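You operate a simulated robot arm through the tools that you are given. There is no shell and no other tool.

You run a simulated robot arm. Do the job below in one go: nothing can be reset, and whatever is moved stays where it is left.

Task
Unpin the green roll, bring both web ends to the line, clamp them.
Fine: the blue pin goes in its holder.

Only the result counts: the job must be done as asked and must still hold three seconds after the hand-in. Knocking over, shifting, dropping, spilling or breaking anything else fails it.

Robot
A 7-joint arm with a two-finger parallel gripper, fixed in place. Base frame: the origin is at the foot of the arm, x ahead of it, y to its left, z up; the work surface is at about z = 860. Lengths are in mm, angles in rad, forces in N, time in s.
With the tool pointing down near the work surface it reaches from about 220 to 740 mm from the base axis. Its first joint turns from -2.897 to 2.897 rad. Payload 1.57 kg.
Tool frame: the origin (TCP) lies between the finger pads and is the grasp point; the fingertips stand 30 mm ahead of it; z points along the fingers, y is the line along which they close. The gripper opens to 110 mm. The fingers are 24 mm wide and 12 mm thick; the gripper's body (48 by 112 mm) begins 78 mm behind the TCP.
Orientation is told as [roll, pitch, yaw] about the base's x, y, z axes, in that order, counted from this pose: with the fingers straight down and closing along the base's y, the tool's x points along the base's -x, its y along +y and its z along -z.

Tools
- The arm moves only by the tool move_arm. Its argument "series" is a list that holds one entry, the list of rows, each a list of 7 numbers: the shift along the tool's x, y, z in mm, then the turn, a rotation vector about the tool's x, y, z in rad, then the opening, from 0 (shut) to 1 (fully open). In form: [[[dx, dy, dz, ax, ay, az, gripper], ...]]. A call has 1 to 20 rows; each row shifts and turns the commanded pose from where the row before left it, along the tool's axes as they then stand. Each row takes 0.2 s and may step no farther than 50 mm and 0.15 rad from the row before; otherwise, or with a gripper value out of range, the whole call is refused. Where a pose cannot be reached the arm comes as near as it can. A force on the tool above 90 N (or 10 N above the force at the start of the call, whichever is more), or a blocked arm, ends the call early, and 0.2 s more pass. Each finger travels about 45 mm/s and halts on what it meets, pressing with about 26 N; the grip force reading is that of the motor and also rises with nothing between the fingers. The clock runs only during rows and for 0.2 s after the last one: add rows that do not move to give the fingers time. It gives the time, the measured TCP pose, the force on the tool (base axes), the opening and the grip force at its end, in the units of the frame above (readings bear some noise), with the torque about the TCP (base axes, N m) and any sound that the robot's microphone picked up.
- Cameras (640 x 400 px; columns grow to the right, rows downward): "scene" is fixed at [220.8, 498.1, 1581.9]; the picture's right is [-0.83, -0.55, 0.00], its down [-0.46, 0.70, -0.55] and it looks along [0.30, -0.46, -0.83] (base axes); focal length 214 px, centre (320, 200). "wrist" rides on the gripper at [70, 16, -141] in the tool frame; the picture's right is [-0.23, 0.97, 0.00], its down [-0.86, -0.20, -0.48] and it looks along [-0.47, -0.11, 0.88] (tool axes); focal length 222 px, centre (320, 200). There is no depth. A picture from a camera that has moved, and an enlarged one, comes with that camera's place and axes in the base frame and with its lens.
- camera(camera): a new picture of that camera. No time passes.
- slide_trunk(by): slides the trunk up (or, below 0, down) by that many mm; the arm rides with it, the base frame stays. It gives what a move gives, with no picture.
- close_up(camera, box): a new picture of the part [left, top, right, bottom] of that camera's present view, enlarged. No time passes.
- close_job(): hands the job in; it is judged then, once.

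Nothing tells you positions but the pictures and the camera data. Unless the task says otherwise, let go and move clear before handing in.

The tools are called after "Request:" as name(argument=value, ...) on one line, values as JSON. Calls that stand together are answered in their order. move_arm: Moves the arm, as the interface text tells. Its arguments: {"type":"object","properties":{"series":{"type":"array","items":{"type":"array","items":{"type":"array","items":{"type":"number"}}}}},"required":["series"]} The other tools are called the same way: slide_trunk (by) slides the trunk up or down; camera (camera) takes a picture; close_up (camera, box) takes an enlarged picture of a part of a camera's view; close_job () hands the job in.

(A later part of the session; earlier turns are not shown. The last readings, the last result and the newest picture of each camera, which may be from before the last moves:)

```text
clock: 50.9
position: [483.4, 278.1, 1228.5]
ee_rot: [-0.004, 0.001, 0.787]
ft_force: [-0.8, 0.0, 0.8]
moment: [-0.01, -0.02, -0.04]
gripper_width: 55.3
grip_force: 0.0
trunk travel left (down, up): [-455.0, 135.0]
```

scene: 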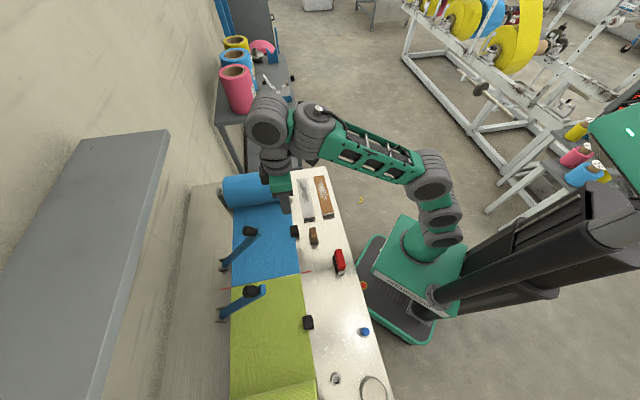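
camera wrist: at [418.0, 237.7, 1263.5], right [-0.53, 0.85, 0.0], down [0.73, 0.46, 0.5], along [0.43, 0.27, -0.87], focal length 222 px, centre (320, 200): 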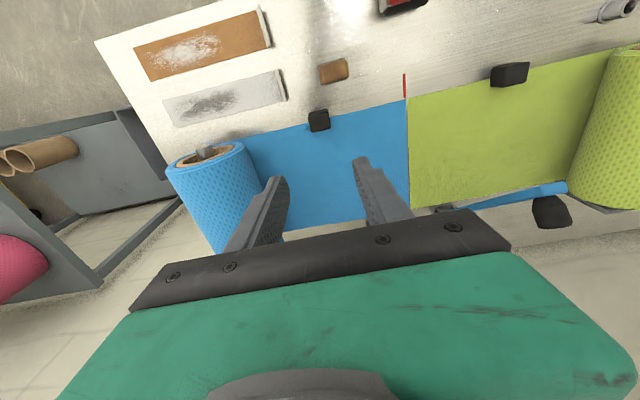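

The TCP is at z≈1228. I'll move sideways over the blue clamp's plane and a bit back, then look.

Request:
move_arm(series=[[[0, 35, 0, 0, 0, 0, 0.5], [0, 34, 0, 0, 0, 0, 0.5], [-30, 0, 10, 0, 0, 0, 0.5], [-30, 0, 10, 0, 0, 0, 0.5], [0, 0, 0, 0, 0, 0, 0.5]]])

Request:
camera(camera="wrist")

Request:
camera(camera="scene")

```text
clock: 52.0
position: [478.3, 369.6, 1211.1]
ee_rot: [-0.003, -0.029, 0.786]
ft_force: [18.8, 17.3, -32.5]
moment: [-1.07, 1.08, -0.05]
gripper_width: 55.2
grip_force: 0.0
trunk travel left (down, up): [-455.0, 135.0]
stopped in row 5: the force on the tool passed its limit at 185 N (the readings are from after the stop); the commanded pose is now the measured one
```

```text
taken
camera wrist: at [413.0, 329.3, 1349.4], right [-0.53, 0.85, 0.0], down [0.73, 0.46, 0.5], along [0.43, 0.27, -0.86], focal length 222 px, centre (320, 200)
```

wrist: 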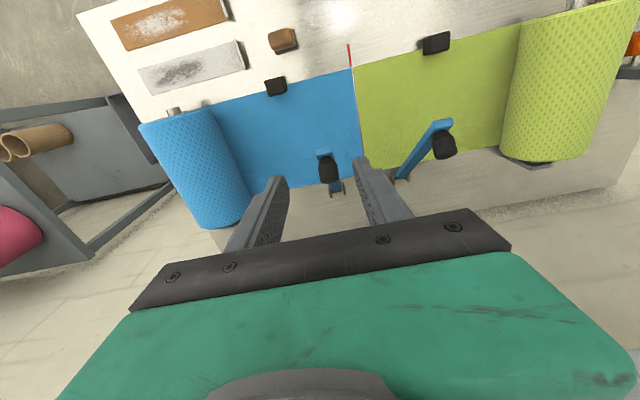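

```text
taken
```

scene: 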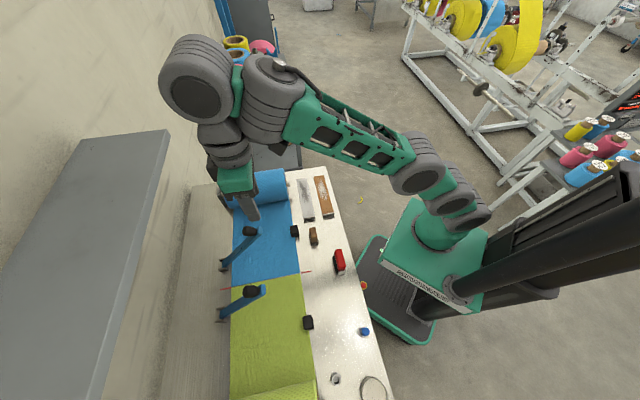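

The arm hit the same reach limit: it's too high for this radius at the present trunk height. Both clamps show clearly here, so I'll take close-ups before backing off.

Request:
close_up(camera="wrist", box=[290, 110, 380, 210])

Request:
close_up(camera="wrist", box=[380, 90, 500, 200])

Request:
close_up(camera="scene", box=[205, 215, 285, 335])

```text
4.00 times, centred on (335, 160) of wrist
camera zoom: at [413.0, 329.3, 1349.4], right [-0.53, 0.85, 0.0], down [0.73, 0.46, 0.5], along [0.43, 0.27, -0.86], focal length 888 px, centre (260, 360)
```

zoom: 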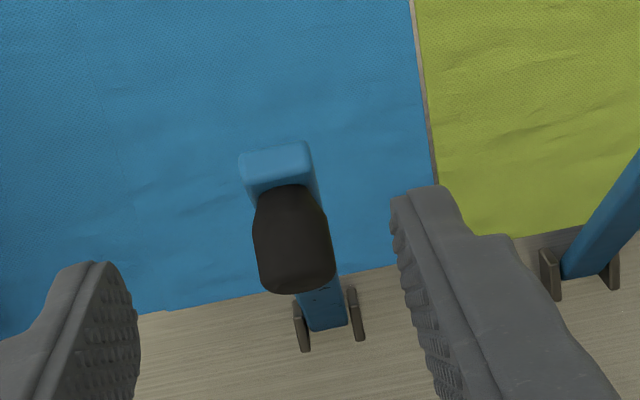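

```text
3.64 times, centred on (440, 145) of wrist
camera zoom: at [413.0, 329.3, 1349.4], right [-0.53, 0.85, 0.0], down [0.73, 0.46, 0.5], along [0.43, 0.27, -0.86], focal length 808 px, centre (-116, 400)
```

zoom: 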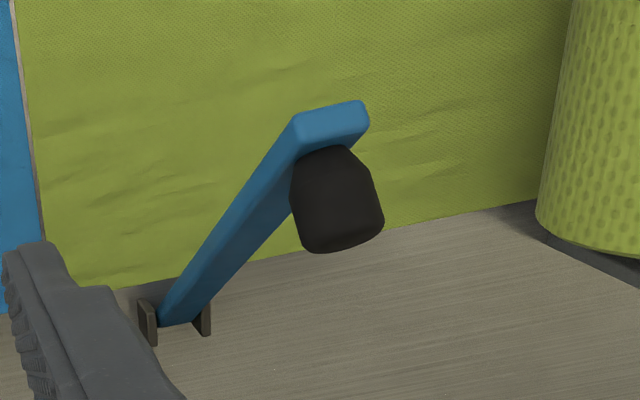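

```text
3.33 times, centred on (245, 275) of scene
camera zoom: at [220.8, 498.1, 1581.9], right [-0.83, -0.55, 0.0], down [-0.46, 0.7, -0.55], along [0.3, -0.46, -0.83], focal length 715 px, centre (570, -50)
```

zoom: 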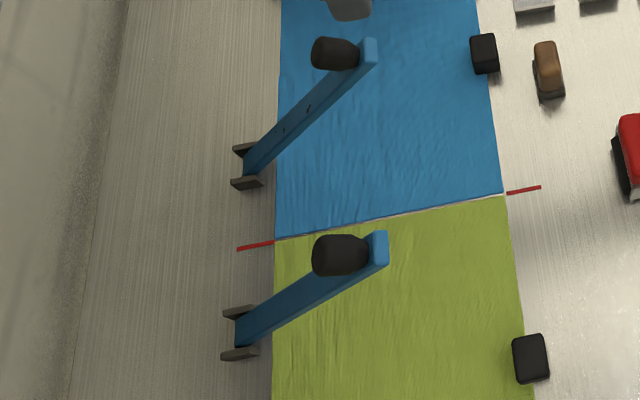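

I now place both knob centres near e1≈638 mm, z≈1077, at about ±74 mm from the line, with the hinges at e1≈780, z≈875. I'll back off the reach limit, level the tool and raise the trunk.

Request:
move_arm(series=[[[0, 0, 15, 0, 0, 0, 0.5], [0, 0, 15, 0, 0.015, 0, 0.5], [0, 0, 5, 0, 0.014, 0, 0.5], [0, 0, 0, 0, 0, 0, 0.5]]])

Request:
slide_trunk(by=80)

Request:
camera(camera="scene")

```text
clock: 53.0
position: [479.2, 369.3, 1174.4]
ee_rot: [-0.002, 0.005, 0.788]
ft_force: [-0.7, 0.1, 0.4]
moment: [0.03, 0.01, -0.01]
gripper_width: 54.9
grip_force: 0.1
trunk travel left (down, up): [-455.0, 135.0]
```

```text
clock: 54.1
position: [478.1, 369.9, 1252.7]
ee_rot: [-0.004, 0.006, 0.786]
ft_force: [0.0, 1.2, 0.2]
moment: [0.02, 0.05, 0.04]
gripper_width: 55.0
grip_force: 0.1
trunk travel left (down, up): [-535.0, 55.0]
```

```text
taken
```

scene: 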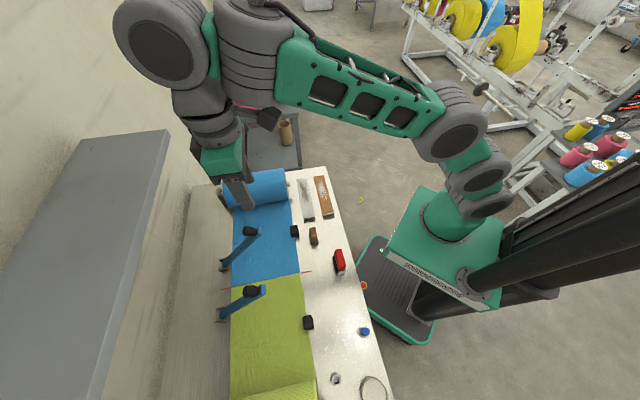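

Next I'll move over the blue knob and come down to z≈1160 for an alignment check.

Request:
move_arm(series=[[[-19, 2.2, 0, 0, -0.005, 0, 0.5], [-19, 2.2, 0, 0, 0, 0, 0.5], [0, 0, 31, 0, 0, 0, 0.5], [0, 0, 31, 0, 0, 0, 0.5], [0, 0, 31, 0, 0, 0, 0.5], [0, 0, 0, 0, 0, 0, 0.5]]])

Request:
camera(camera="wrist")

Request:
close_up(camera="wrist", box=[260, 110, 380, 210])

Request:
camera(camera="scene")

```text
clock: 54.7
position: [495.9, 391.7, 1249.8]
ee_rot: [-0.002, -0.015, 0.789]
ft_force: [14.5, 12.5, -24.9]
moment: [-0.79, 0.78, -0.05]
gripper_width: 55.2
grip_force: 0.2
out of reach, approached as far as the arm can: row 2
trunk travel left (down, up): [-535.0, 55.0]
stopped in row 2: the force on the tool passed its limit at 110 N (the readings are from after the stop); the commanded pose is now the measured one
```

```text
taken
camera wrist: at [431.6, 353.5, 1390.6], right [-0.53, 0.85, 0.0], down [0.74, 0.46, 0.49], along [0.42, 0.26, -0.87], focal length 222 px, centre (320, 200)
```

wrist: 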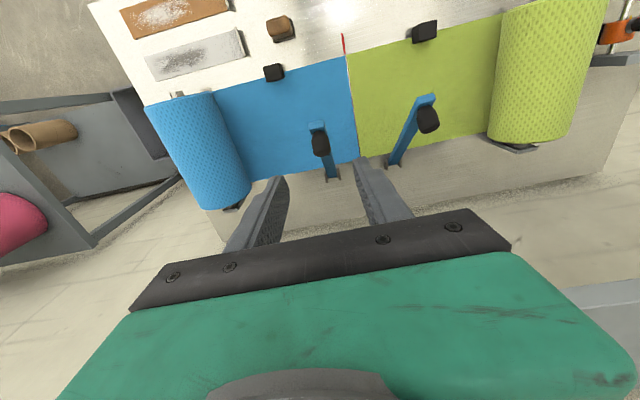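

```text
4.00 times, centred on (320, 160) of wrist
camera zoom: at [431.6, 353.5, 1390.6], right [-0.53, 0.85, 0.0], down [0.74, 0.46, 0.49], along [0.42, 0.26, -0.87], focal length 888 px, centre (320, 360)
```

zoom: 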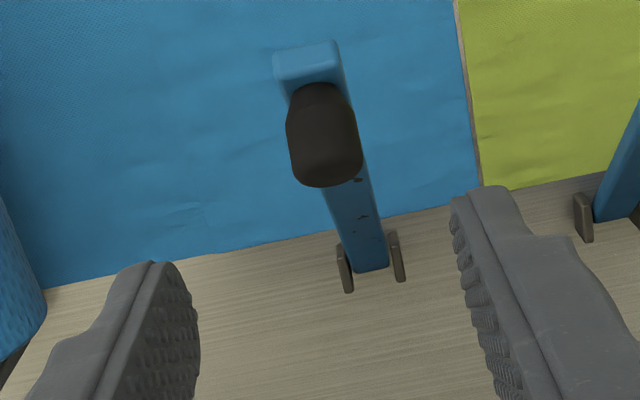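

```text
taken
```

scene: 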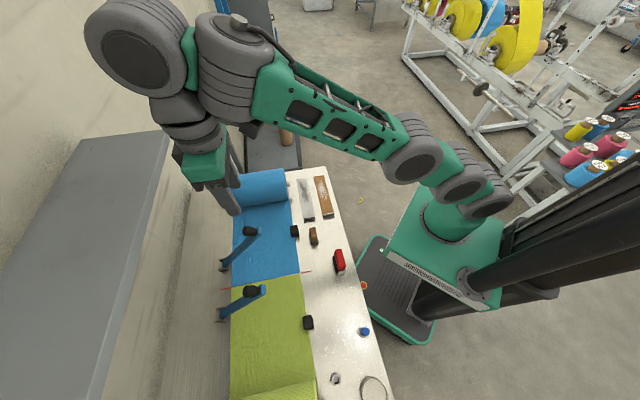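

It hit the reach limit again because I moved out before coming down. I'll descend first, then centre on the knob.

Request:
move_arm(series=[[[0, 0, 15, 0, 0, 0, 0.5], [0, 0, 25, 0, 0.015, 0, 0.5], [0, 0, 30, 0, 0, 0, 0.5], [0, 0, 20, 0, 0, 0, 0.5], [0, 0, 0, 0, 0, 0, 0.5]]])

Request:
camera(camera="wrist")

Request:
close_up(camera="wrist", box=[260, 110, 380, 210])

```text
clock: 55.9
position: [496.5, 393.3, 1158.3]
ee_rot: [-0.004, 0.003, 0.79]
ft_force: [0.3, 0.2, 0.1]
moment: [0.02, 0.01, 0.0]
gripper_width: 55.0
grip_force: 0.1
trunk travel left (down, up): [-535.0, 55.0]
```

```text
taken
camera wrist: at [433.8, 356.0, 1300.0], right [-0.53, 0.85, 0.0], down [0.74, 0.47, 0.48], along [0.41, 0.25, -0.88], focal length 222 px, centre (320, 200)
```

wrist: 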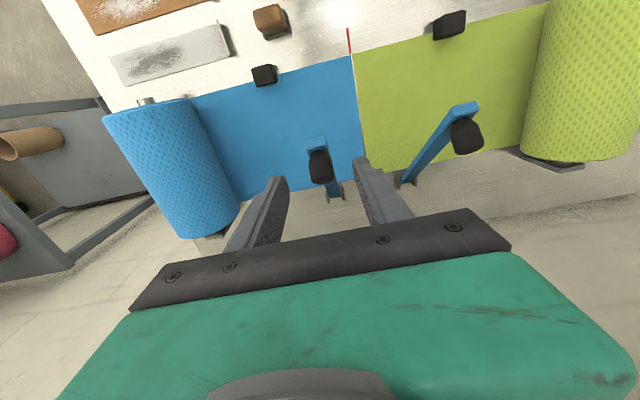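

```text
4.00 times, centred on (320, 160) of wrist
camera zoom: at [433.8, 356.0, 1300.0], right [-0.53, 0.85, 0.0], down [0.74, 0.47, 0.48], along [0.41, 0.25, -0.88], focal length 888 px, centre (320, 360)
```

zoom: 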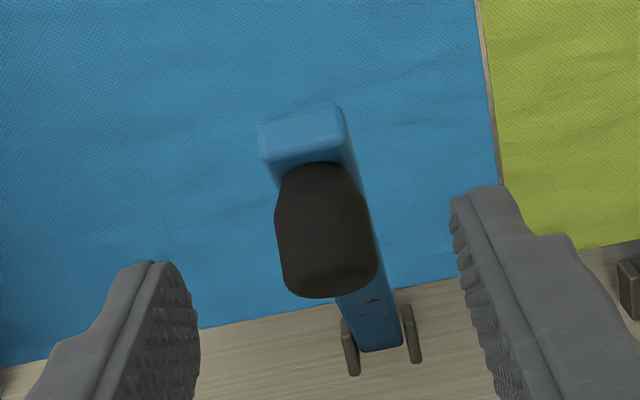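

The knob centre is 10 mm further along the tool's -x. I'll centre on it, lower the fingers astride the knob and close.

Request:
move_arm(series=[[[-10, -1, 0, 0, 0, 0, 0.5], [0, 0, 23, 0, 0, 0, 0.5], [0, 0, 23, 0, 0, 0, 0.5], [0, 0, 23, 0, 0, 0, 0.5], [0, 0, 0, 0, 0, 0, 0.5]]])

Request:
camera(camera="wrist")

Request:
close_up(camera="scene", box=[180, 180, 300, 290])

```text
clock: 57.1
position: [502.7, 398.6, 1090.4]
ee_rot: [-0.002, 0.005, 0.79]
ft_force: [-0.3, 0.5, 0.1]
moment: [0.03, -0.01, -0.01]
gripper_width: 54.8
grip_force: 0.0
trunk travel left (down, up): [-535.0, 55.0]
```

```text
taken
camera wrist: at [441.0, 361.7, 1231.9], right [-0.53, 0.85, 0.0], down [0.74, 0.47, 0.48], along [0.41, 0.25, -0.88], focal length 222 px, centre (320, 200)
```

wrist: 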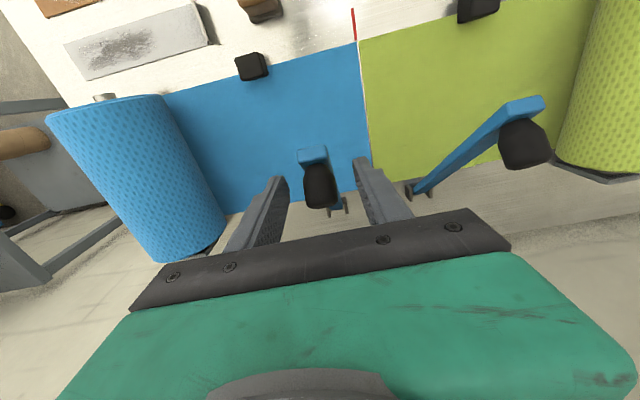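

```text
3.64 times, centred on (240, 235) of scene
camera zoom: at [220.8, 498.1, 1581.9], right [-0.83, -0.55, 0.0], down [-0.46, 0.7, -0.55], along [0.3, -0.46, -0.83], focal length 780 px, centre (611, 73)
```

zoom: 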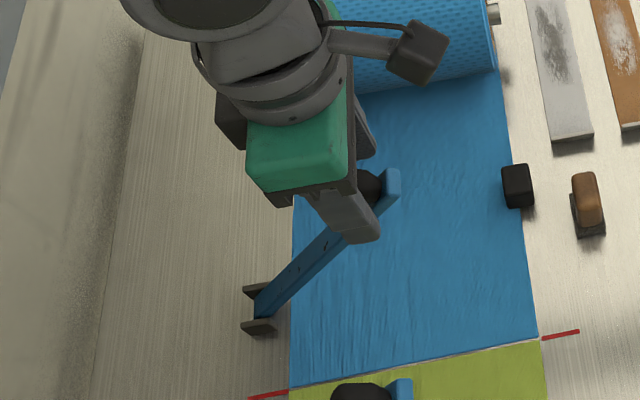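

The knob is between the fingers, so I'll close on it gently.

Request:
move_arm(series=[[[0, 0, 0, 0, 0, 0, 0.35], [0, 0, 0, 0, 0, 0, 0.22], [0, 0, 0, 0, 0, 0, 0.2], [0, 0, 0, 0, 0, 0, 0.2], [0, 0, 0, 0, 0, 0, 0.2]]])

Request:
close_up(camera="wrist", box=[260, 110, 380, 210])

```text
clock: 58.3
position: [503.6, 397.7, 1089.8]
ee_rot: [-0.005, 0.005, 0.787]
ft_force: [4.1, -4.0, 0.9]
moment: [0.22, 0.12, -0.46]
gripper_width: 25.5
grip_force: 36.7
trunk travel left (down, up): [-535.0, 55.0]
```

```text
4.00 times, centred on (320, 160) of wrist
camera zoom: at [441.9, 361.0, 1231.8], right [-0.53, 0.85, 0.0], down [0.75, 0.47, 0.48], along [0.41, 0.25, -0.88], focal length 888 px, centre (320, 360)
```

zoom: 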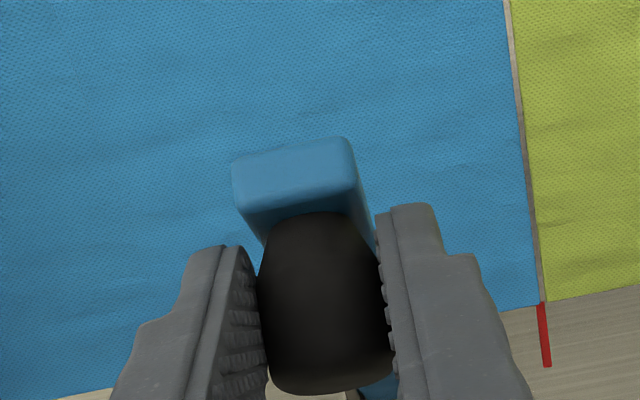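

The knob is pinched at 25.5 mm. I'll swing the clamp down along its arc about the hinge, starting with a few small steps to check the force.

Request:
move_arm(series=[[[3.5, -0.3, 2.6, 0, 0, 0, 0.2], [3.5, 0, 2.6, 0, 0, 0, 0.2], [3.4, 0, 2.7, 0, 0, 0, 0.2], [3.5, 0, 2.6, 0, 0, 0, 0.2]]])

Request:
close_up(camera="wrist", box=[260, 110, 380, 210])

Request:
close_up(camera="scene", box=[180, 180, 300, 290])

```text
clock: 59.3
position: [492.3, 389.0, 1080.5]
ee_rot: [-0.004, 0.004, 0.788]
ft_force: [3.1, 1.8, 2.9]
moment: [1.04, -0.47, -0.46]
gripper_width: 25.2
grip_force: 36.7
trunk travel left (down, up): [-535.0, 55.0]
```

```text
4.00 times, centred on (320, 160) of wrist
camera zoom: at [431.8, 350.7, 1221.6], right [-0.53, 0.85, 0.0], down [0.74, 0.47, 0.48], along [0.41, 0.25, -0.88], focal length 888 px, centre (320, 360)
```

zoom: 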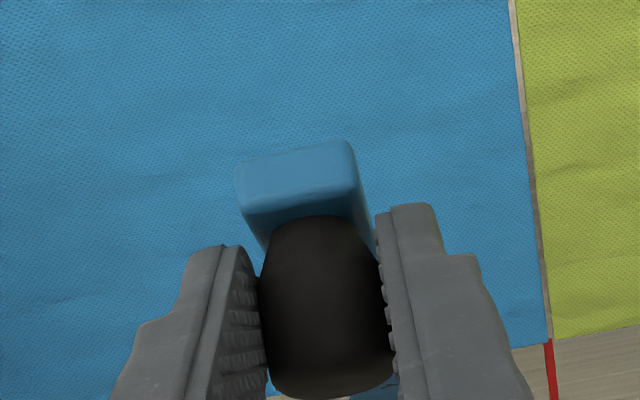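

```text
3.64 times, centred on (240, 235) of scene
camera zoom: at [220.8, 498.1, 1581.9], right [-0.83, -0.55, 0.0], down [-0.46, 0.7, -0.55], along [0.3, -0.46, -0.83], focal length 780 px, centre (611, 73)
```

zoom: 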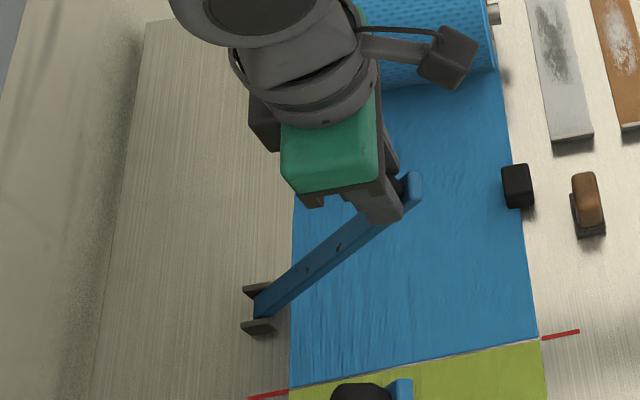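

The clamp moves freely with little force, so I'll continue along the arc.

Request:
move_arm(series=[[[6.6, 0, 5.6, 0, 0, 0, 0.2], [6.5, 0, 5.6, 0, 0, 0, 0.2], [6.1, 0, 6.1, 0, 0, 0, 0.2], [6.1, 0, 6.1, 0, 0, 0, 0.2], [5.6, 0, 6.5, 0, 0, 0, 0.2], [5.6, 0, 6.6, 0, 0, 0, 0.2], [5.2, 0, 6.8, 0, 0, 0, 0.2], [5.2, 0, 6.9, 0, 0, 0, 0.2]]])

Request:
close_up(camera="wrist", box=[260, 110, 380, 210])

Request:
close_up(camera="scene", box=[180, 180, 300, 290])

```text
clock: 61.1
position: [462.9, 357.7, 1034.8]
ee_rot: [-0.004, 0.002, 0.787]
ft_force: [2.7, -6.1, 7.0]
moment: [0.98, -0.58, -0.39]
gripper_width: 25.5
grip_force: 37.0
out of reach, approached as far as the arm can: row 7
trunk travel left (down, up): [-535.0, 55.0]
```

```text
4.00 times, centred on (320, 160) of wrist
camera zoom: at [401.1, 320.3, 1176.3], right [-0.53, 0.85, 0.0], down [0.75, 0.47, 0.48], along [0.41, 0.25, -0.88], focal length 888 px, centre (320, 360)
```

zoom: 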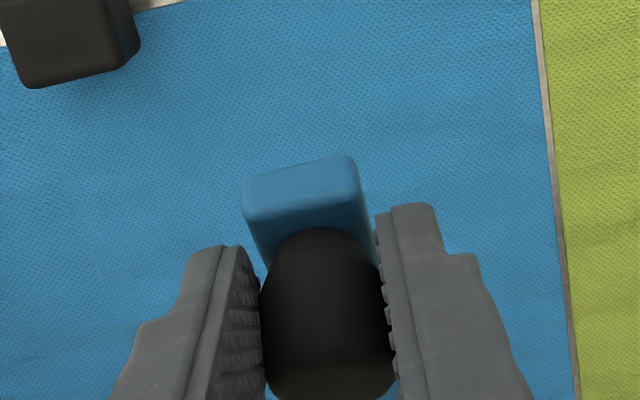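

```text
3.64 times, centred on (240, 235) of scene
camera zoom: at [220.8, 498.1, 1581.9], right [-0.83, -0.55, 0.0], down [-0.46, 0.7, -0.55], along [0.3, -0.46, -0.83], focal length 780 px, centre (611, 73)
```

zoom: 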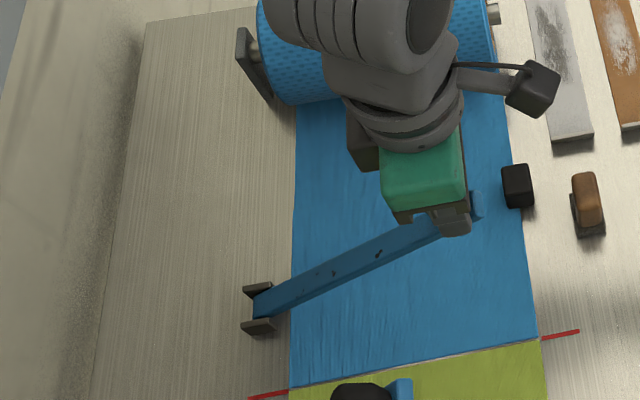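

The clamp is about halfway down, but the arm reported a reach limit, since the trunk is a bit high for the lower half of the arc. I'll open the fingers slightly to see whether the clamp stays where it is.

Request:
move_arm(series=[[[0, 0, 0, 0, 0, 0, 0.28], [0, 0, 0, 0, 0, 0, 0.35], [0, 0, 0, 0, 0, 0, 0.35]]])

Request:
close_up(camera="wrist", box=[260, 110, 380, 210])

Request:
close_up(camera="scene", box=[180, 180, 300, 290])

```text
clock: 61.9
position: [462.1, 358.9, 1035.3]
ee_rot: [-0.005, 0.004, 0.788]
ft_force: [-0.1, -0.5, -0.7]
moment: [-0.02, 0.0, -0.01]
gripper_width: 38.5
grip_force: 0.1
trunk travel left (down, up): [-535.0, 55.0]
```

```text
4.00 times, centred on (320, 160) of wrist
camera zoom: at [400.6, 321.9, 1175.8], right [-0.53, 0.85, 0.0], down [0.74, 0.47, 0.48], along [0.4, 0.25, -0.88], focal length 888 px, centre (320, 360)
```

zoom: 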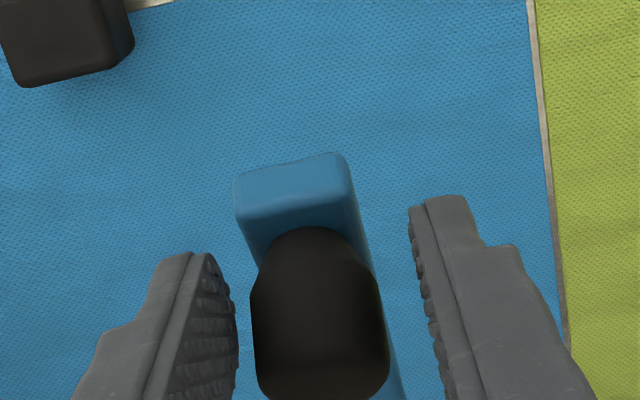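

```text
3.64 times, centred on (240, 235) of scene
camera zoom: at [220.8, 498.1, 1581.9], right [-0.83, -0.55, 0.0], down [-0.46, 0.7, -0.55], along [0.3, -0.46, -0.83], focal length 780 px, centre (611, 73)
```

zoom: 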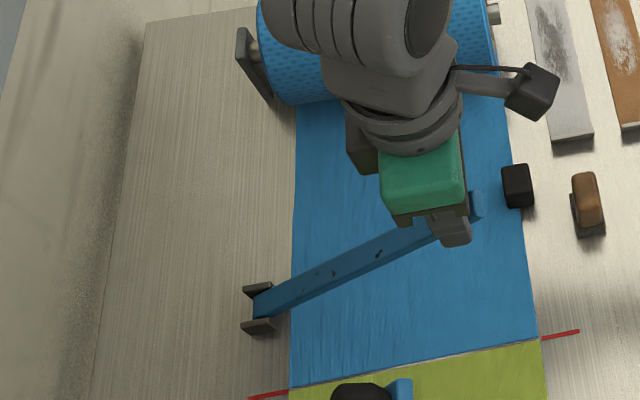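

The clamp holds by friction where I leave it. I'll lift clear, lower the trunk by 150 mm and re-grip the knob.

Request:
move_arm(series=[[[0, 0, -20, 0, 0, 0, 0.4], [0, 0, -40, 0, 0, 0, 0.5], [0, 0, -45, 0, 0, 0, 0.5], [0, 0, -45, 0, 0, 0, 0.5], [0, 0, -40, 0, 0, 0, 0.5], [0, 0, 0, 0, 0, 0, 0.5]]])

```text
clock: 63.3
position: [466.1, 360.6, 1224.6]
ee_rot: [-0.005, 0.006, 0.79]
ft_force: [-0.5, -0.3, 0.5]
moment: [-0.01, -0.03, -0.01]
gripper_width: 54.9
grip_force: 0.0
trunk travel left (down, up): [-535.0, 55.0]
```

I'll rise a little more, then lower the trunk.

Request:
move_arm(series=[[[0, 0, -25, 0, -0.005, 0, 0.5], [0, 0, 0, 0, 0, 0, 0.5]]])

Request:
slide_trunk(by=-160)

Request:
camera(camera="wrist")

Request:
close_up(camera="wrist", box=[260, 110, 380, 210])

```text
clock: 63.9
position: [463.8, 361.9, 1250.7]
ee_rot: [-0.005, 0.0, 0.791]
ft_force: [-0.2, 0.4, 0.1]
moment: [-0.02, 0.0, 0.0]
gripper_width: 55.1
grip_force: 0.1
trunk travel left (down, up): [-535.0, 55.0]
```

```text
clock: 65.8
position: [464.2, 361.3, 1090.4]
ee_rot: [-0.004, -0.001, 0.788]
ft_force: [-0.5, 0.0, -0.2]
moment: [-0.02, 0.0, 0.03]
gripper_width: 55.0
grip_force: 0.1
trunk travel left (down, up): [-375.0, 215.0]
```

```text
taken
camera wrist: at [401.7, 322.9, 1231.3], right [-0.53, 0.85, 0.0], down [0.74, 0.47, 0.48], along [0.41, 0.25, -0.88], focal length 222 px, centre (320, 200)
```

wrist: 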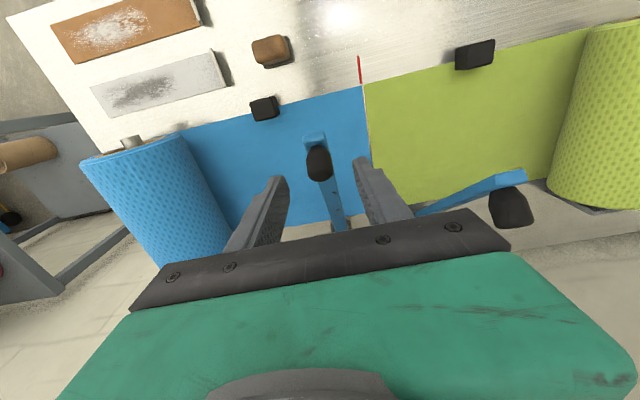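

```text
4.00 times, centred on (320, 160) of wrist
camera zoom: at [401.7, 322.9, 1231.3], right [-0.53, 0.85, 0.0], down [0.74, 0.47, 0.48], along [0.41, 0.25, -0.88], focal length 888 px, centre (320, 360)
```

zoom: 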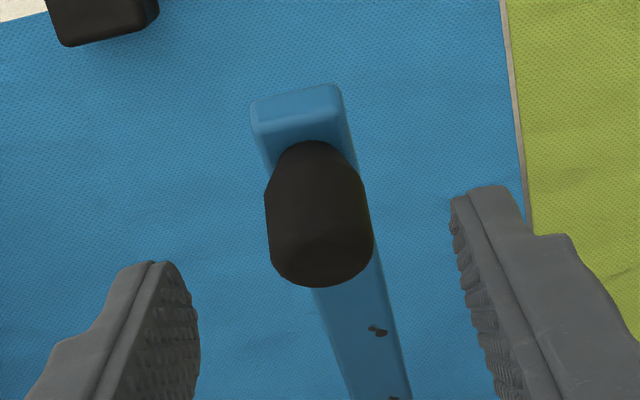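

The clamp is now about 32° above flat and the knob is almost under the tool. I'll re-grip it and continue along the arc.

Request:
move_arm(series=[[[-1.5, -0.9, 17, 0, 0, 0, 0.5], [0, 0, 18, 0, 0, 0, 0.5], [0, 0, 18, 0, 0, 0, 0.5], [0, 0, 0, 0, 0, 0, 0.35], [0, 0, 0, 0, 0, 0, 0.22], [0, 0, 0, 0, 0, 0, 0.2], [0, 0, 0, 0, 0, 0, 0.2]]])

Request:
close_up(camera="wrist", box=[260, 110, 380, 210])

```text
clock: 67.4
position: [465.5, 361.2, 1037.9]
ee_rot: [-0.004, -0.002, 0.788]
ft_force: [6.1, -4.2, 0.6]
moment: [0.25, 0.01, -0.2]
gripper_width: 25.8
grip_force: 24.8
trunk travel left (down, up): [-375.0, 215.0]
```

```text
4.00 times, centred on (320, 160) of wrist
camera zoom: at [403.9, 322.8, 1179.2], right [-0.53, 0.85, 0.0], down [0.74, 0.47, 0.48], along [0.41, 0.25, -0.88], focal length 888 px, centre (320, 360)
```

zoom: 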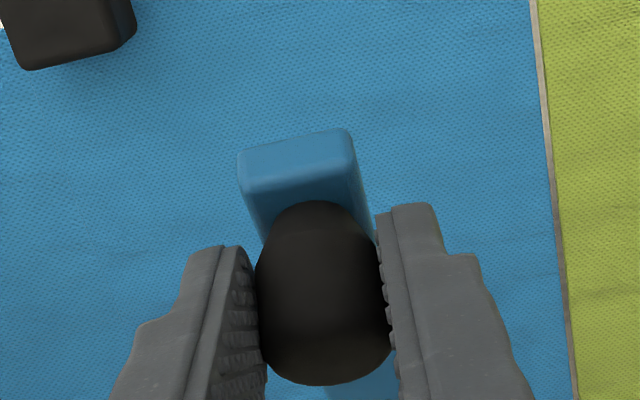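

The knob is pinched again. I'll continue down the arc.

Request:
move_arm(series=[[[5, -0.4, 6.8, 0, 0, 0, 0.2], [4.9, 0, 6.8, 0, 0, 0, 0.2], [4.6, 0, 7.3, 0, 0, 0, 0.2], [4.5, 0, 7.3, 0, 0, 0, 0.2], [4.1, 0, 7.6, 0, 0, 0, 0.2], [4, 0, 7.6, 0, 0, 0, 0.2], [0, 0, 0, 0, 0, 0, 0.2]]])

Request:
close_up(camera="wrist", box=[260, 110, 380, 210])

Request:
close_up(camera="scene", box=[180, 180, 320, 300])

```text
clock: 69.0
position: [448.9, 341.1, 993.8]
ee_rot: [-0.004, -0.002, 0.788]
ft_force: [5.9, 1.7, 1.9]
moment: [1.08, -0.35, -0.21]
gripper_width: 25.0
grip_force: 36.9
trunk travel left (down, up): [-375.0, 215.0]
```

```text
4.00 times, centred on (320, 160) of wrist
camera zoom: at [385.1, 303.8, 1135.0], right [-0.53, 0.85, 0.0], down [0.74, 0.47, 0.48], along [0.41, 0.25, -0.88], focal length 888 px, centre (320, 360)
```

zoom: 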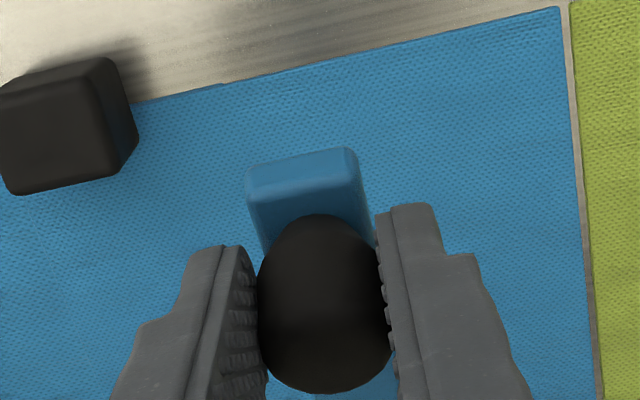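

```text
3.33 times, centred on (250, 240) of scene
camera zoom: at [220.8, 498.1, 1581.9], right [-0.83, -0.55, 0.0], down [-0.46, 0.7, -0.55], along [0.3, -0.46, -0.83], focal length 715 px, centre (553, 67)
```

zoom: 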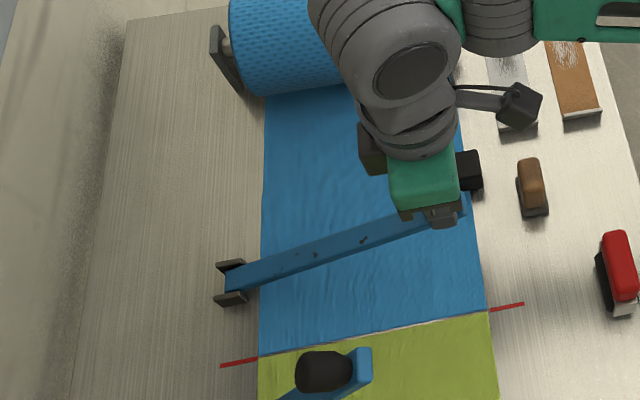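

That's going well. I'll continue to nearly flat.

Request:
move_arm(series=[[[3.5, 0, 7.9, 0, 0, 0, 0.2], [3.5, 0, 7.9, 0, 0, 0, 0.2], [3, 0, 8.1, 0, 0, 0, 0.2], [2.9, 0, 8.1, 0, 0, 0, 0.2], [2.4, 0, 8.3, 0, 0, 0, 0.2], [2.4, 0, 8.3, 0, 0, 0, 0.2], [0, 0, 0, 0, 0, 0, 0.2]]])

Request:
close_up(camera="scene", box=[180, 180, 320, 300])

```text
clock: 70.6
position: [435.7, 329.6, 946.6]
ee_rot: [-0.003, -0.001, 0.789]
ft_force: [3.3, 2.7, 2.2]
moment: [1.15, -0.21, -0.1]
gripper_width: 25.3
grip_force: 36.4
trunk travel left (down, up): [-375.0, 215.0]
```

```text
3.33 times, centred on (250, 240) of scene
camera zoom: at [220.8, 498.1, 1581.9], right [-0.83, -0.55, 0.0], down [-0.46, 0.7, -0.55], along [0.3, -0.46, -0.83], focal length 715 px, centre (553, 67)
```

zoom: 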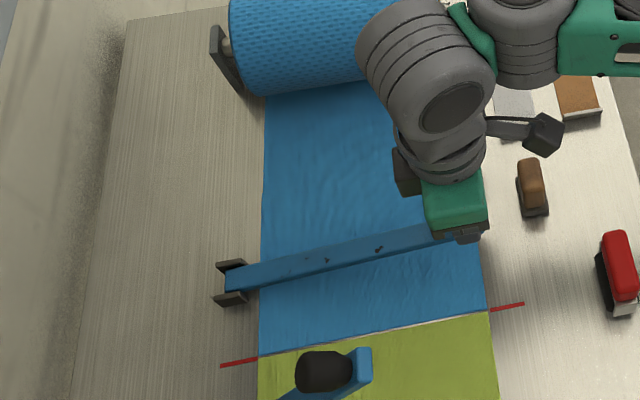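

It's close to flat. I'll continue in smaller steps and watch for contact with the web.

Request:
move_arm(series=[[[1.8, 0, 8.4, 0, 0, 0, 0.2], [1.7, 0, 8.4, 0, 0, 0, 0.2], [0.8, 0, 5, 0, 0, 0, 0.2], [0, 0, 0, 0, 0, 0, 0.2]]])

Request:
close_up(camera="wrist", box=[260, 110, 380, 210])

Request:
close_up(camera="scene", box=[180, 180, 320, 300])

```text
clock: 71.6
position: [432.7, 326.7, 923.9]
ee_rot: [-0.003, -0.003, 0.787]
ft_force: [2.4, 6.3, 3.6]
moment: [1.3, -0.3, -0.04]
gripper_width: 25.4
grip_force: 36.8
trunk travel left (down, up): [-375.0, 215.0]
```

```text
4.00 times, centred on (320, 160) of wrist
camera zoom: at [369.9, 288.7, 1064.8], right [-0.53, 0.85, 0.0], down [0.74, 0.47, 0.48], along [0.41, 0.25, -0.88], focal length 888 px, centre (320, 360)
```

zoom: 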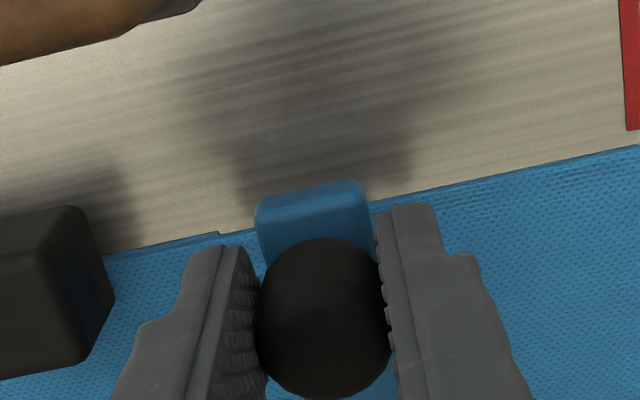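

```text
3.33 times, centred on (250, 240) of scene
camera zoom: at [220.8, 498.1, 1581.9], right [-0.83, -0.55, 0.0], down [-0.46, 0.7, -0.55], along [0.3, -0.46, -0.83], focal length 715 px, centre (553, 67)
```

zoom: 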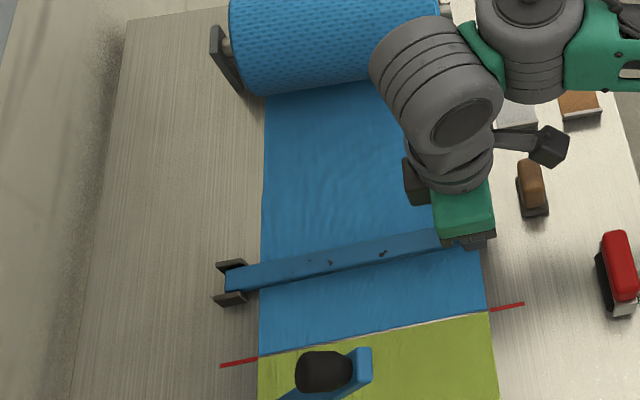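

The clamp is still moving freely, so I'll continue in 3 mm steps.

Request:
move_arm(series=[[[0.5, 0, 3, 0, 0, 0, 0.2], [0.4, 0, 3, 0, 0, 0, 0.2], [0.3, 0, 3, 0, 0, 0, 0.2], [0, 0, 0, 0, 0, 0, 0.2]]])

Request:
close_up(camera="wrist", box=[260, 110, 380, 210])

```text
clock: 72.6
position: [431.0, 325.6, 913.9]
ee_rot: [-0.002, -0.001, 0.79]
ft_force: [8.6, 7.6, 3.0]
moment: [1.35, -0.46, -0.05]
gripper_width: 25.2
grip_force: 35.8
trunk travel left (down, up): [-375.0, 215.0]
```

```text
4.00 times, centred on (320, 160) of wrist
camera zoom: at [368.9, 287.7, 1055.0], right [-0.53, 0.85, 0.0], down [0.74, 0.47, 0.48], along [0.41, 0.25, -0.88], focal length 888 px, centre (320, 360)
```

zoom: 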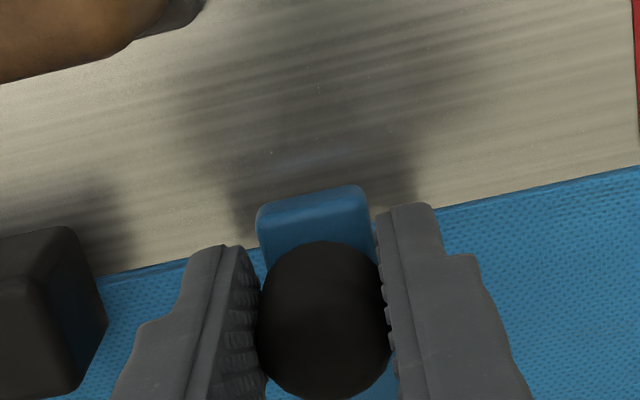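

It's still going down freely, with a slight outward pull. I'll continue straight down.

Request:
move_arm(series=[[[-0.6, 0, 2.5, 0, 0, 0, 0.2], [0, 0, 2.5, 0, 0, 0, 0.2], [0, 0, 2.5, 0, 0, 0, 0.2], [0, 0, 0, 0, 0, 0, 0.2]]])

Request:
close_up(camera="wrist", box=[260, 110, 380, 210])

Request:
close_up(camera="scene", box=[210, 225, 310, 285])

```text
clock: 73.6
position: [430.8, 324.5, 909.4]
ee_rot: [-0.006, -0.007, 0.788]
ft_force: [2.6, 3.1, 35.3]
moment: [0.44, 0.12, 0.03]
gripper_width: 25.3
grip_force: 36.8
trunk travel left (down, up): [-375.0, 215.0]
```

```text
4.00 times, centred on (320, 160) of wrist
camera zoom: at [367.5, 286.6, 1050.1], right [-0.53, 0.85, 0.0], down [0.74, 0.46, 0.49], along [0.41, 0.26, -0.87], focal length 888 px, centre (320, 360)
```

zoom: 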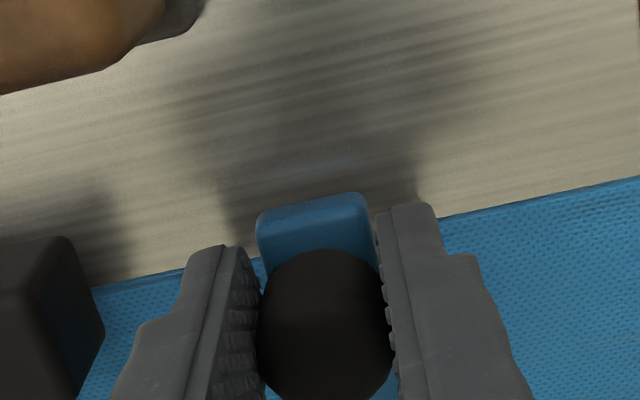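

```text
6.40 times, centred on (260, 255) of scene
camera zoom: at [220.8, 498.1, 1581.9], right [-0.83, -0.55, 0.0], down [-0.46, 0.7, -0.55], along [0.3, -0.46, -0.83], focal length 1373 px, centre (704, -152)
```

zoom: 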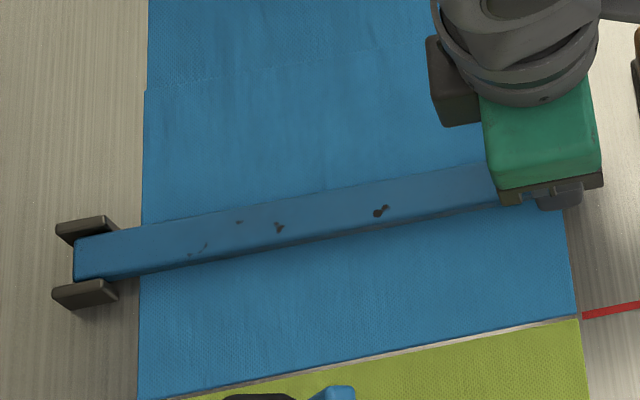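

The clamp has met the web at 35 N upward. I'll press a little harder to make sure it's fully down or latched.

Request:
move_arm(series=[[[0, 0, 1.2, 0, 0, 0, 0.2], [0, 0, 1.2, 0, 0, 0, 0.2], [0, 0, 0, 0, 0, 0, 0.2]]])

```text
clock: 74.4
position: [430.2, 324.7, 908.1]
ee_rot: [-0.006, -0.011, 0.789]
ft_force: [-5.6, -0.5, 49.0]
moment: [0.3, 1.04, -0.29]
gripper_width: 25.4
grip_force: 36.9
trunk travel left (down, up): [-375.0, 215.0]
```

The force is 49 N with hardly any more motion, so the clamp is bottomed. I'll open the fingers, rise and look.

Request:
move_arm(series=[[[0, 0, -2, 0, 0, 0, 0.25], [0, 0, 0, 0, 0, 0, 0.35], [0, 0, 0, 0, 0, 0, 0.45], [0, 0, -15, 0, 0, 0, 0.45], [0, 0, -30, 0, 0, 0, 0.45], [0, 0, -30, 0, 0, 0, 0.45], [0, 0, 0, 0, 0, 0, 0.45]]])

Request:
camera(camera="wrist")

Request:
close_up(camera="wrist", box=[260, 110, 380, 210])

Request:
close_up(camera="scene", box=[210, 225, 310, 300])

```text
clock: 76.0
position: [431.9, 326.3, 981.9]
ee_rot: [-0.003, -0.002, 0.79]
ft_force: [0.2, 0.1, 0.7]
moment: [0.01, 0.0, 0.04]
gripper_width: 49.6
grip_force: 0.0
trunk travel left (down, up): [-375.0, 215.0]
```

```text
taken
camera wrist: at [369.4, 289.6, 1122.7], right [-0.53, 0.85, 0.0], down [0.74, 0.47, 0.48], along [0.41, 0.25, -0.88], focal length 222 px, centre (320, 200)
```

wrist: 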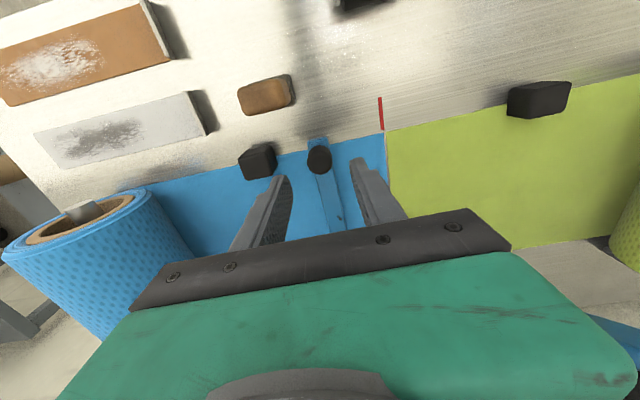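

```text
4.00 times, centred on (320, 160) of wrist
camera zoom: at [369.4, 289.6, 1122.7], right [-0.53, 0.85, 0.0], down [0.74, 0.47, 0.48], along [0.41, 0.25, -0.88], focal length 888 px, centre (320, 360)
```

zoom: 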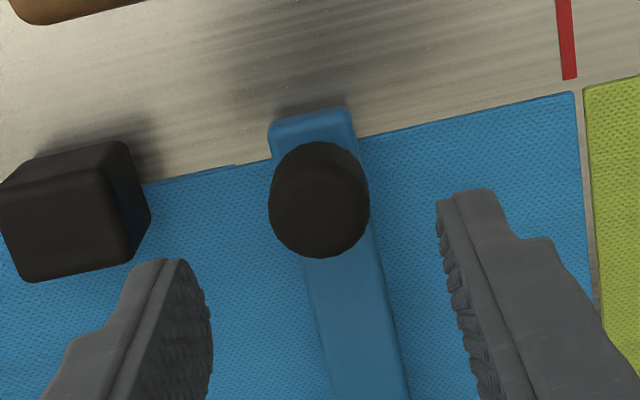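

```text
5.33 times, centred on (260, 262) of scene
camera zoom: at [220.8, 498.1, 1581.9], right [-0.83, -0.55, 0.0], down [-0.46, 0.7, -0.55], along [0.3, -0.46, -0.83], focal length 1144 px, centre (640, -133)
```

zoom: 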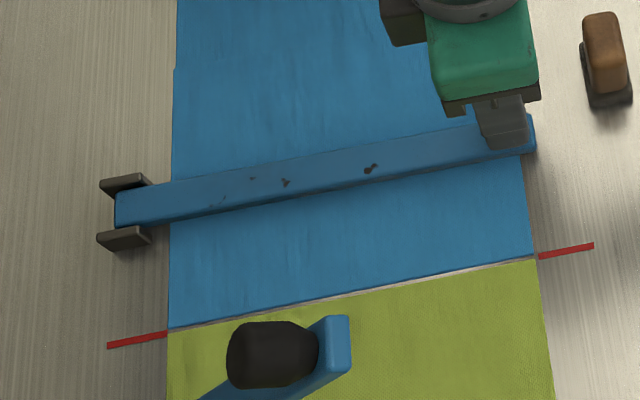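

The blue clamp lies flat across the web. I'll press its knob with closed fingertips to confirm there's no travel left.

Request:
move_arm(series=[[[3, 0.7, 0, 0, 0, 0, 0.2], [0, 0, 0, 0, 0, 0, 0.0], [0, 0, 0, 0, 0, 0, 0.0], [0, 0, 10, 0, 0, 0, 0.0], [0, 0, 10, 0, 0, 0, 0.0], [0, 0, 4, 0, 0, 0, 0.0], [0, 0, 0, 0, 0, 0, 0.0]]])

Request:
close_up(camera="wrist", box=[260, 110, 380, 210])

```text
clock: 77.6
position: [428.7, 323.8, 957.3]
ee_rot: [-0.003, -0.002, 0.79]
ft_force: [-0.5, -0.2, -0.2]
moment: [0.0, 0.01, -0.02]
gripper_width: 0.1
grip_force: 21.6
trunk travel left (down, up): [-375.0, 215.0]
```

```text
4.00 times, centred on (320, 160) of wrist
camera zoom: at [366.4, 286.6, 1098.4], right [-0.53, 0.85, 0.0], down [0.74, 0.47, 0.48], along [0.41, 0.25, -0.88], focal length 888 px, centre (320, 360)
```

zoom: 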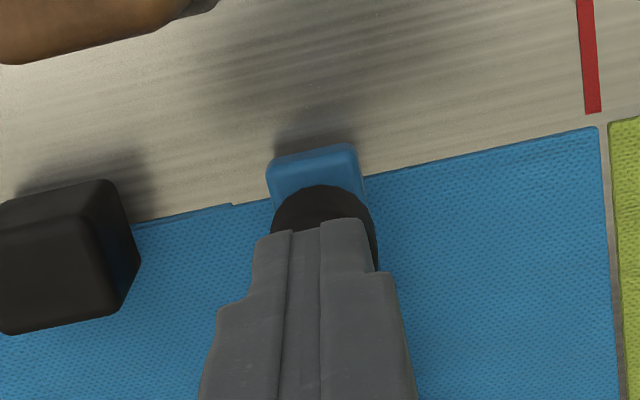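

The closed fingertips are just above the knob. I'll step down until they touch, then press.

Request:
move_arm(series=[[[0, 0, 2, 0, 0, 0, 0.0], [0, 0, 2, 0, 0, 0, 0.0], [0, 0, 2, 0, 0, 0, 0.0], [0, 0, 0, 0, 0, 0, 0.0]]])

Request:
move_arm(series=[[[0, 0, 2, 0, 0, 0, 0.0], [0, 0, 2, 0, 0, 0, 0.0], [0, 0, 0, 0, 0, 0, 0.0]]])

```text
clock: 78.6
position: [431.1, 322.9, 951.5]
ee_rot: [-0.003, 0.001, 0.79]
ft_force: [0.3, 0.2, -0.3]
moment: [-0.03, 0.02, -0.01]
gripper_width: 0.1
grip_force: 20.6
trunk travel left (down, up): [-375.0, 215.0]
```

```text
clock: 79.4
position: [430.4, 323.1, 946.6]
ee_rot: [-0.002, -0.002, 0.789]
ft_force: [0.0, -0.1, -0.5]
moment: [-0.03, 0.01, -0.03]
gripper_width: 0.2
grip_force: 21.3
trunk travel left (down, up): [-375.0, 215.0]
```

Request:
move_arm(series=[[[0, 0, 2, 0, 0, 0, 0.0], [0, 0, 2, 0, 0, 0, 0.0], [0, 0, 0, 0, 0, 0, 0.0]]])

Request:
close_up(camera="wrist", box=[260, 110, 380, 210])

```text
clock: 80.2
position: [429.0, 323.7, 944.4]
ee_rot: [-0.006, -0.001, 0.788]
ft_force: [0.3, -0.2, 0.6]
moment: [0.03, -0.01, -0.05]
gripper_width: 0.1
grip_force: 21.6
trunk travel left (down, up): [-375.0, 215.0]
```

```text
4.00 times, centred on (320, 160) of wrist
camera zoom: at [367.2, 285.7, 1084.5], right [-0.53, 0.85, 0.0], down [0.74, 0.47, 0.48], along [0.41, 0.25, -0.88], focal length 888 px, centre (320, 360)
```

zoom: 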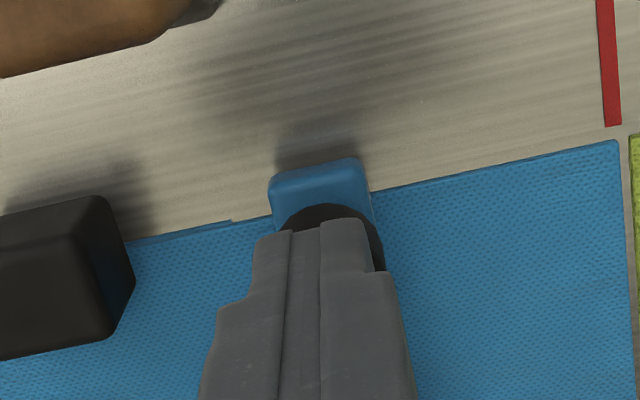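

No contact yet, so I'll keep lowering in small steps.

Request:
move_arm(series=[[[0, 0, 1.5, 0, 0, 0, 0.0], [0, 0, 1.5, 0, 0, 0, 0.0], [0, 0, 0, 0, 0, 0, 0.0]]])

Request:
move_arm(series=[[[0, 0, 1.5, 0, 0, 0, 0.0], [0, 0, 1.5, 0, 0, 0, 0.0], [0, 0, 0, 0, 0, 0, 0.0]]])

```text
clock: 81.0
position: [429.6, 323.6, 942.7]
ee_rot: [-0.004, -0.005, 0.788]
ft_force: [4.3, -0.6, 14.8]
moment: [-0.04, -0.02, 0.1]
gripper_width: 0.0
grip_force: 21.4
trunk travel left (down, up): [-375.0, 215.0]
```

```text
clock: 81.8
position: [429.8, 323.0, 941.2]
ee_rot: [-0.004, -0.01, 0.787]
ft_force: [10.3, -0.2, 39.5]
moment: [0.03, -0.24, 0.04]
gripper_width: 0.0
grip_force: 21.5
trunk travel left (down, up): [-375.0, 215.0]
```

Contact is at z≈943, and the knob barely yields under load. I'll make one firmer press of about 60 N.

Request:
move_arm(series=[[[0, 0, 1.2, 0, 0, 0, 0.0], [0, 0, 1.0, 0, 0, 0, 0.0], [0, 0, 0, 0, 0, 0, 0.0]]])

```text
clock: 82.6
position: [428.7, 322.9, 941.7]
ee_rot: [-0.006, -0.015, 0.788]
ft_force: [4.5, -3.1, 48.3]
moment: [-0.1, -0.02, -0.45]
gripper_width: 0.0
grip_force: 21.7
trunk travel left (down, up): [-375.0, 215.0]
```

The blue clamp is fully down, with no travel left. I'll rise, adjust the trunk and go to the green clamp, approaching its knob horizontally from the front.

Request:
move_arm(series=[[[0, 0, -10, 0, 0, 0, 0.0], [0, 0, -30, 0, 0.012, 0, 0.0], [0, 0, -35, 0, 0, 0, 0.2], [0, 0, -35, 0, 0, 0, 0.4], [0, 0, 0, 0, 0, 0, 0.5], [0, 0, 0, 0, 0, 0, 0.5]]])

Request:
slide_trunk(by=40)

Request:
close_up(camera="scene", box=[200, 210, 330, 300])

```text
clock: 84.0
position: [427.8, 325.3, 1044.2]
ee_rot: [-0.003, 0.013, 0.789]
ft_force: [-0.4, 0.7, -0.2]
moment: [-0.02, 0.02, -0.02]
gripper_width: 55.2
grip_force: 0.1
trunk travel left (down, up): [-375.0, 215.0]
```

```text
clock: 84.8
position: [428.9, 326.2, 1085.1]
ee_rot: [-0.003, 0.011, 0.788]
ft_force: [-0.5, -0.3, 0.5]
moment: [0.02, -0.02, 0.0]
gripper_width: 54.8
grip_force: 0.0
trunk travel left (down, up): [-415.0, 175.0]
```

```text
4.44 times, centred on (265, 255) of scene
camera zoom: at [220.8, 498.1, 1581.9], right [-0.83, -0.55, 0.0], down [-0.46, 0.7, -0.55], along [0.3, -0.46, -0.83], focal length 953 px, centre (564, -44)
```

zoom: 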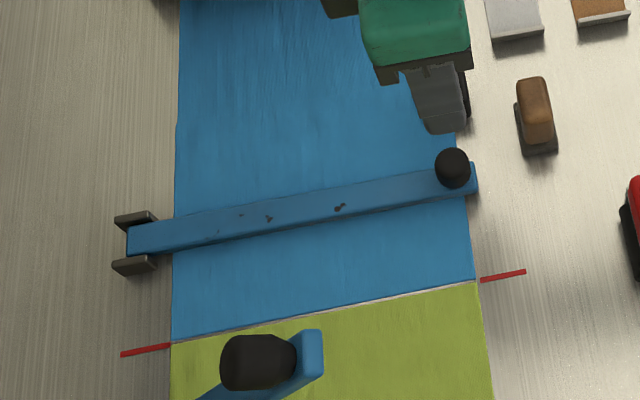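

The blue clamp holds flat. I'll move across to the green clamp's plane, staying in front of it.

Request:
move_arm(series=[[[0, 37.3, -2, 0, -0.012, 0, 0.5], [0, 37.3, -2, 0, 0, 0, 0.5], [0, 37.3, -1, 0, 0, 0, 0.5], [0, 37.2, 0, 0, 0, 0, 0.5], [-20, 0, 0, 0, 0, 0, 0.5], [0, 0, 0, 0, 0, 0, 0.5]]])

Request:
camera(camera="wrist")

Request:
camera(camera="scene")

```text
clock: 86.2
position: [336.9, 444.1, 1088.4]
ee_rot: [-0.004, 0.0, 0.79]
ft_force: [-0.2, 0.1, 0.1]
moment: [-0.04, 0.0, 0.01]
gripper_width: 54.9
grip_force: 0.0
trunk travel left (down, up): [-415.0, 175.0]
```

```text
taken
camera wrist: at [274.5, 405.7, 1229.9], right [-0.53, 0.85, 0.0], down [0.74, 0.47, 0.48], along [0.41, 0.25, -0.88], focal length 222 px, centre (320, 200)
```

wrist: 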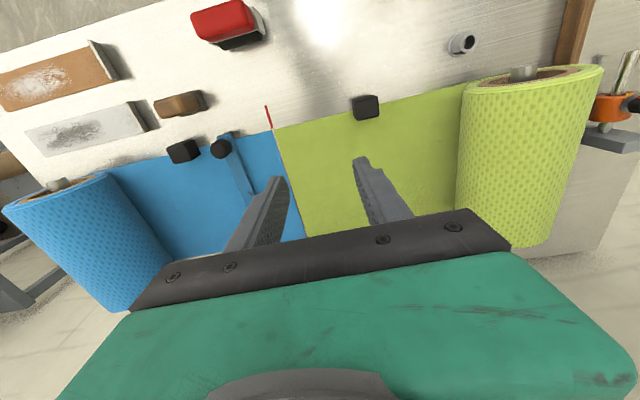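

```text
taken
```

scene: 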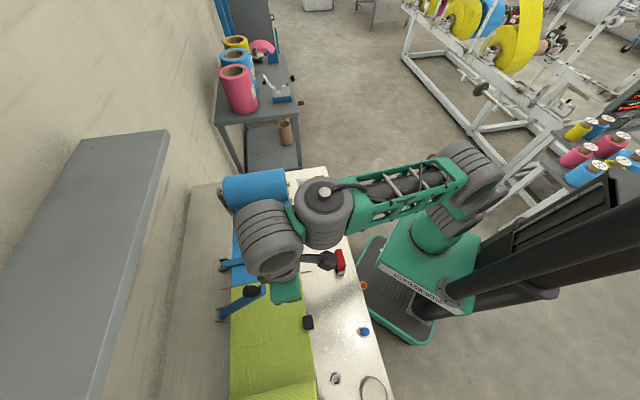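

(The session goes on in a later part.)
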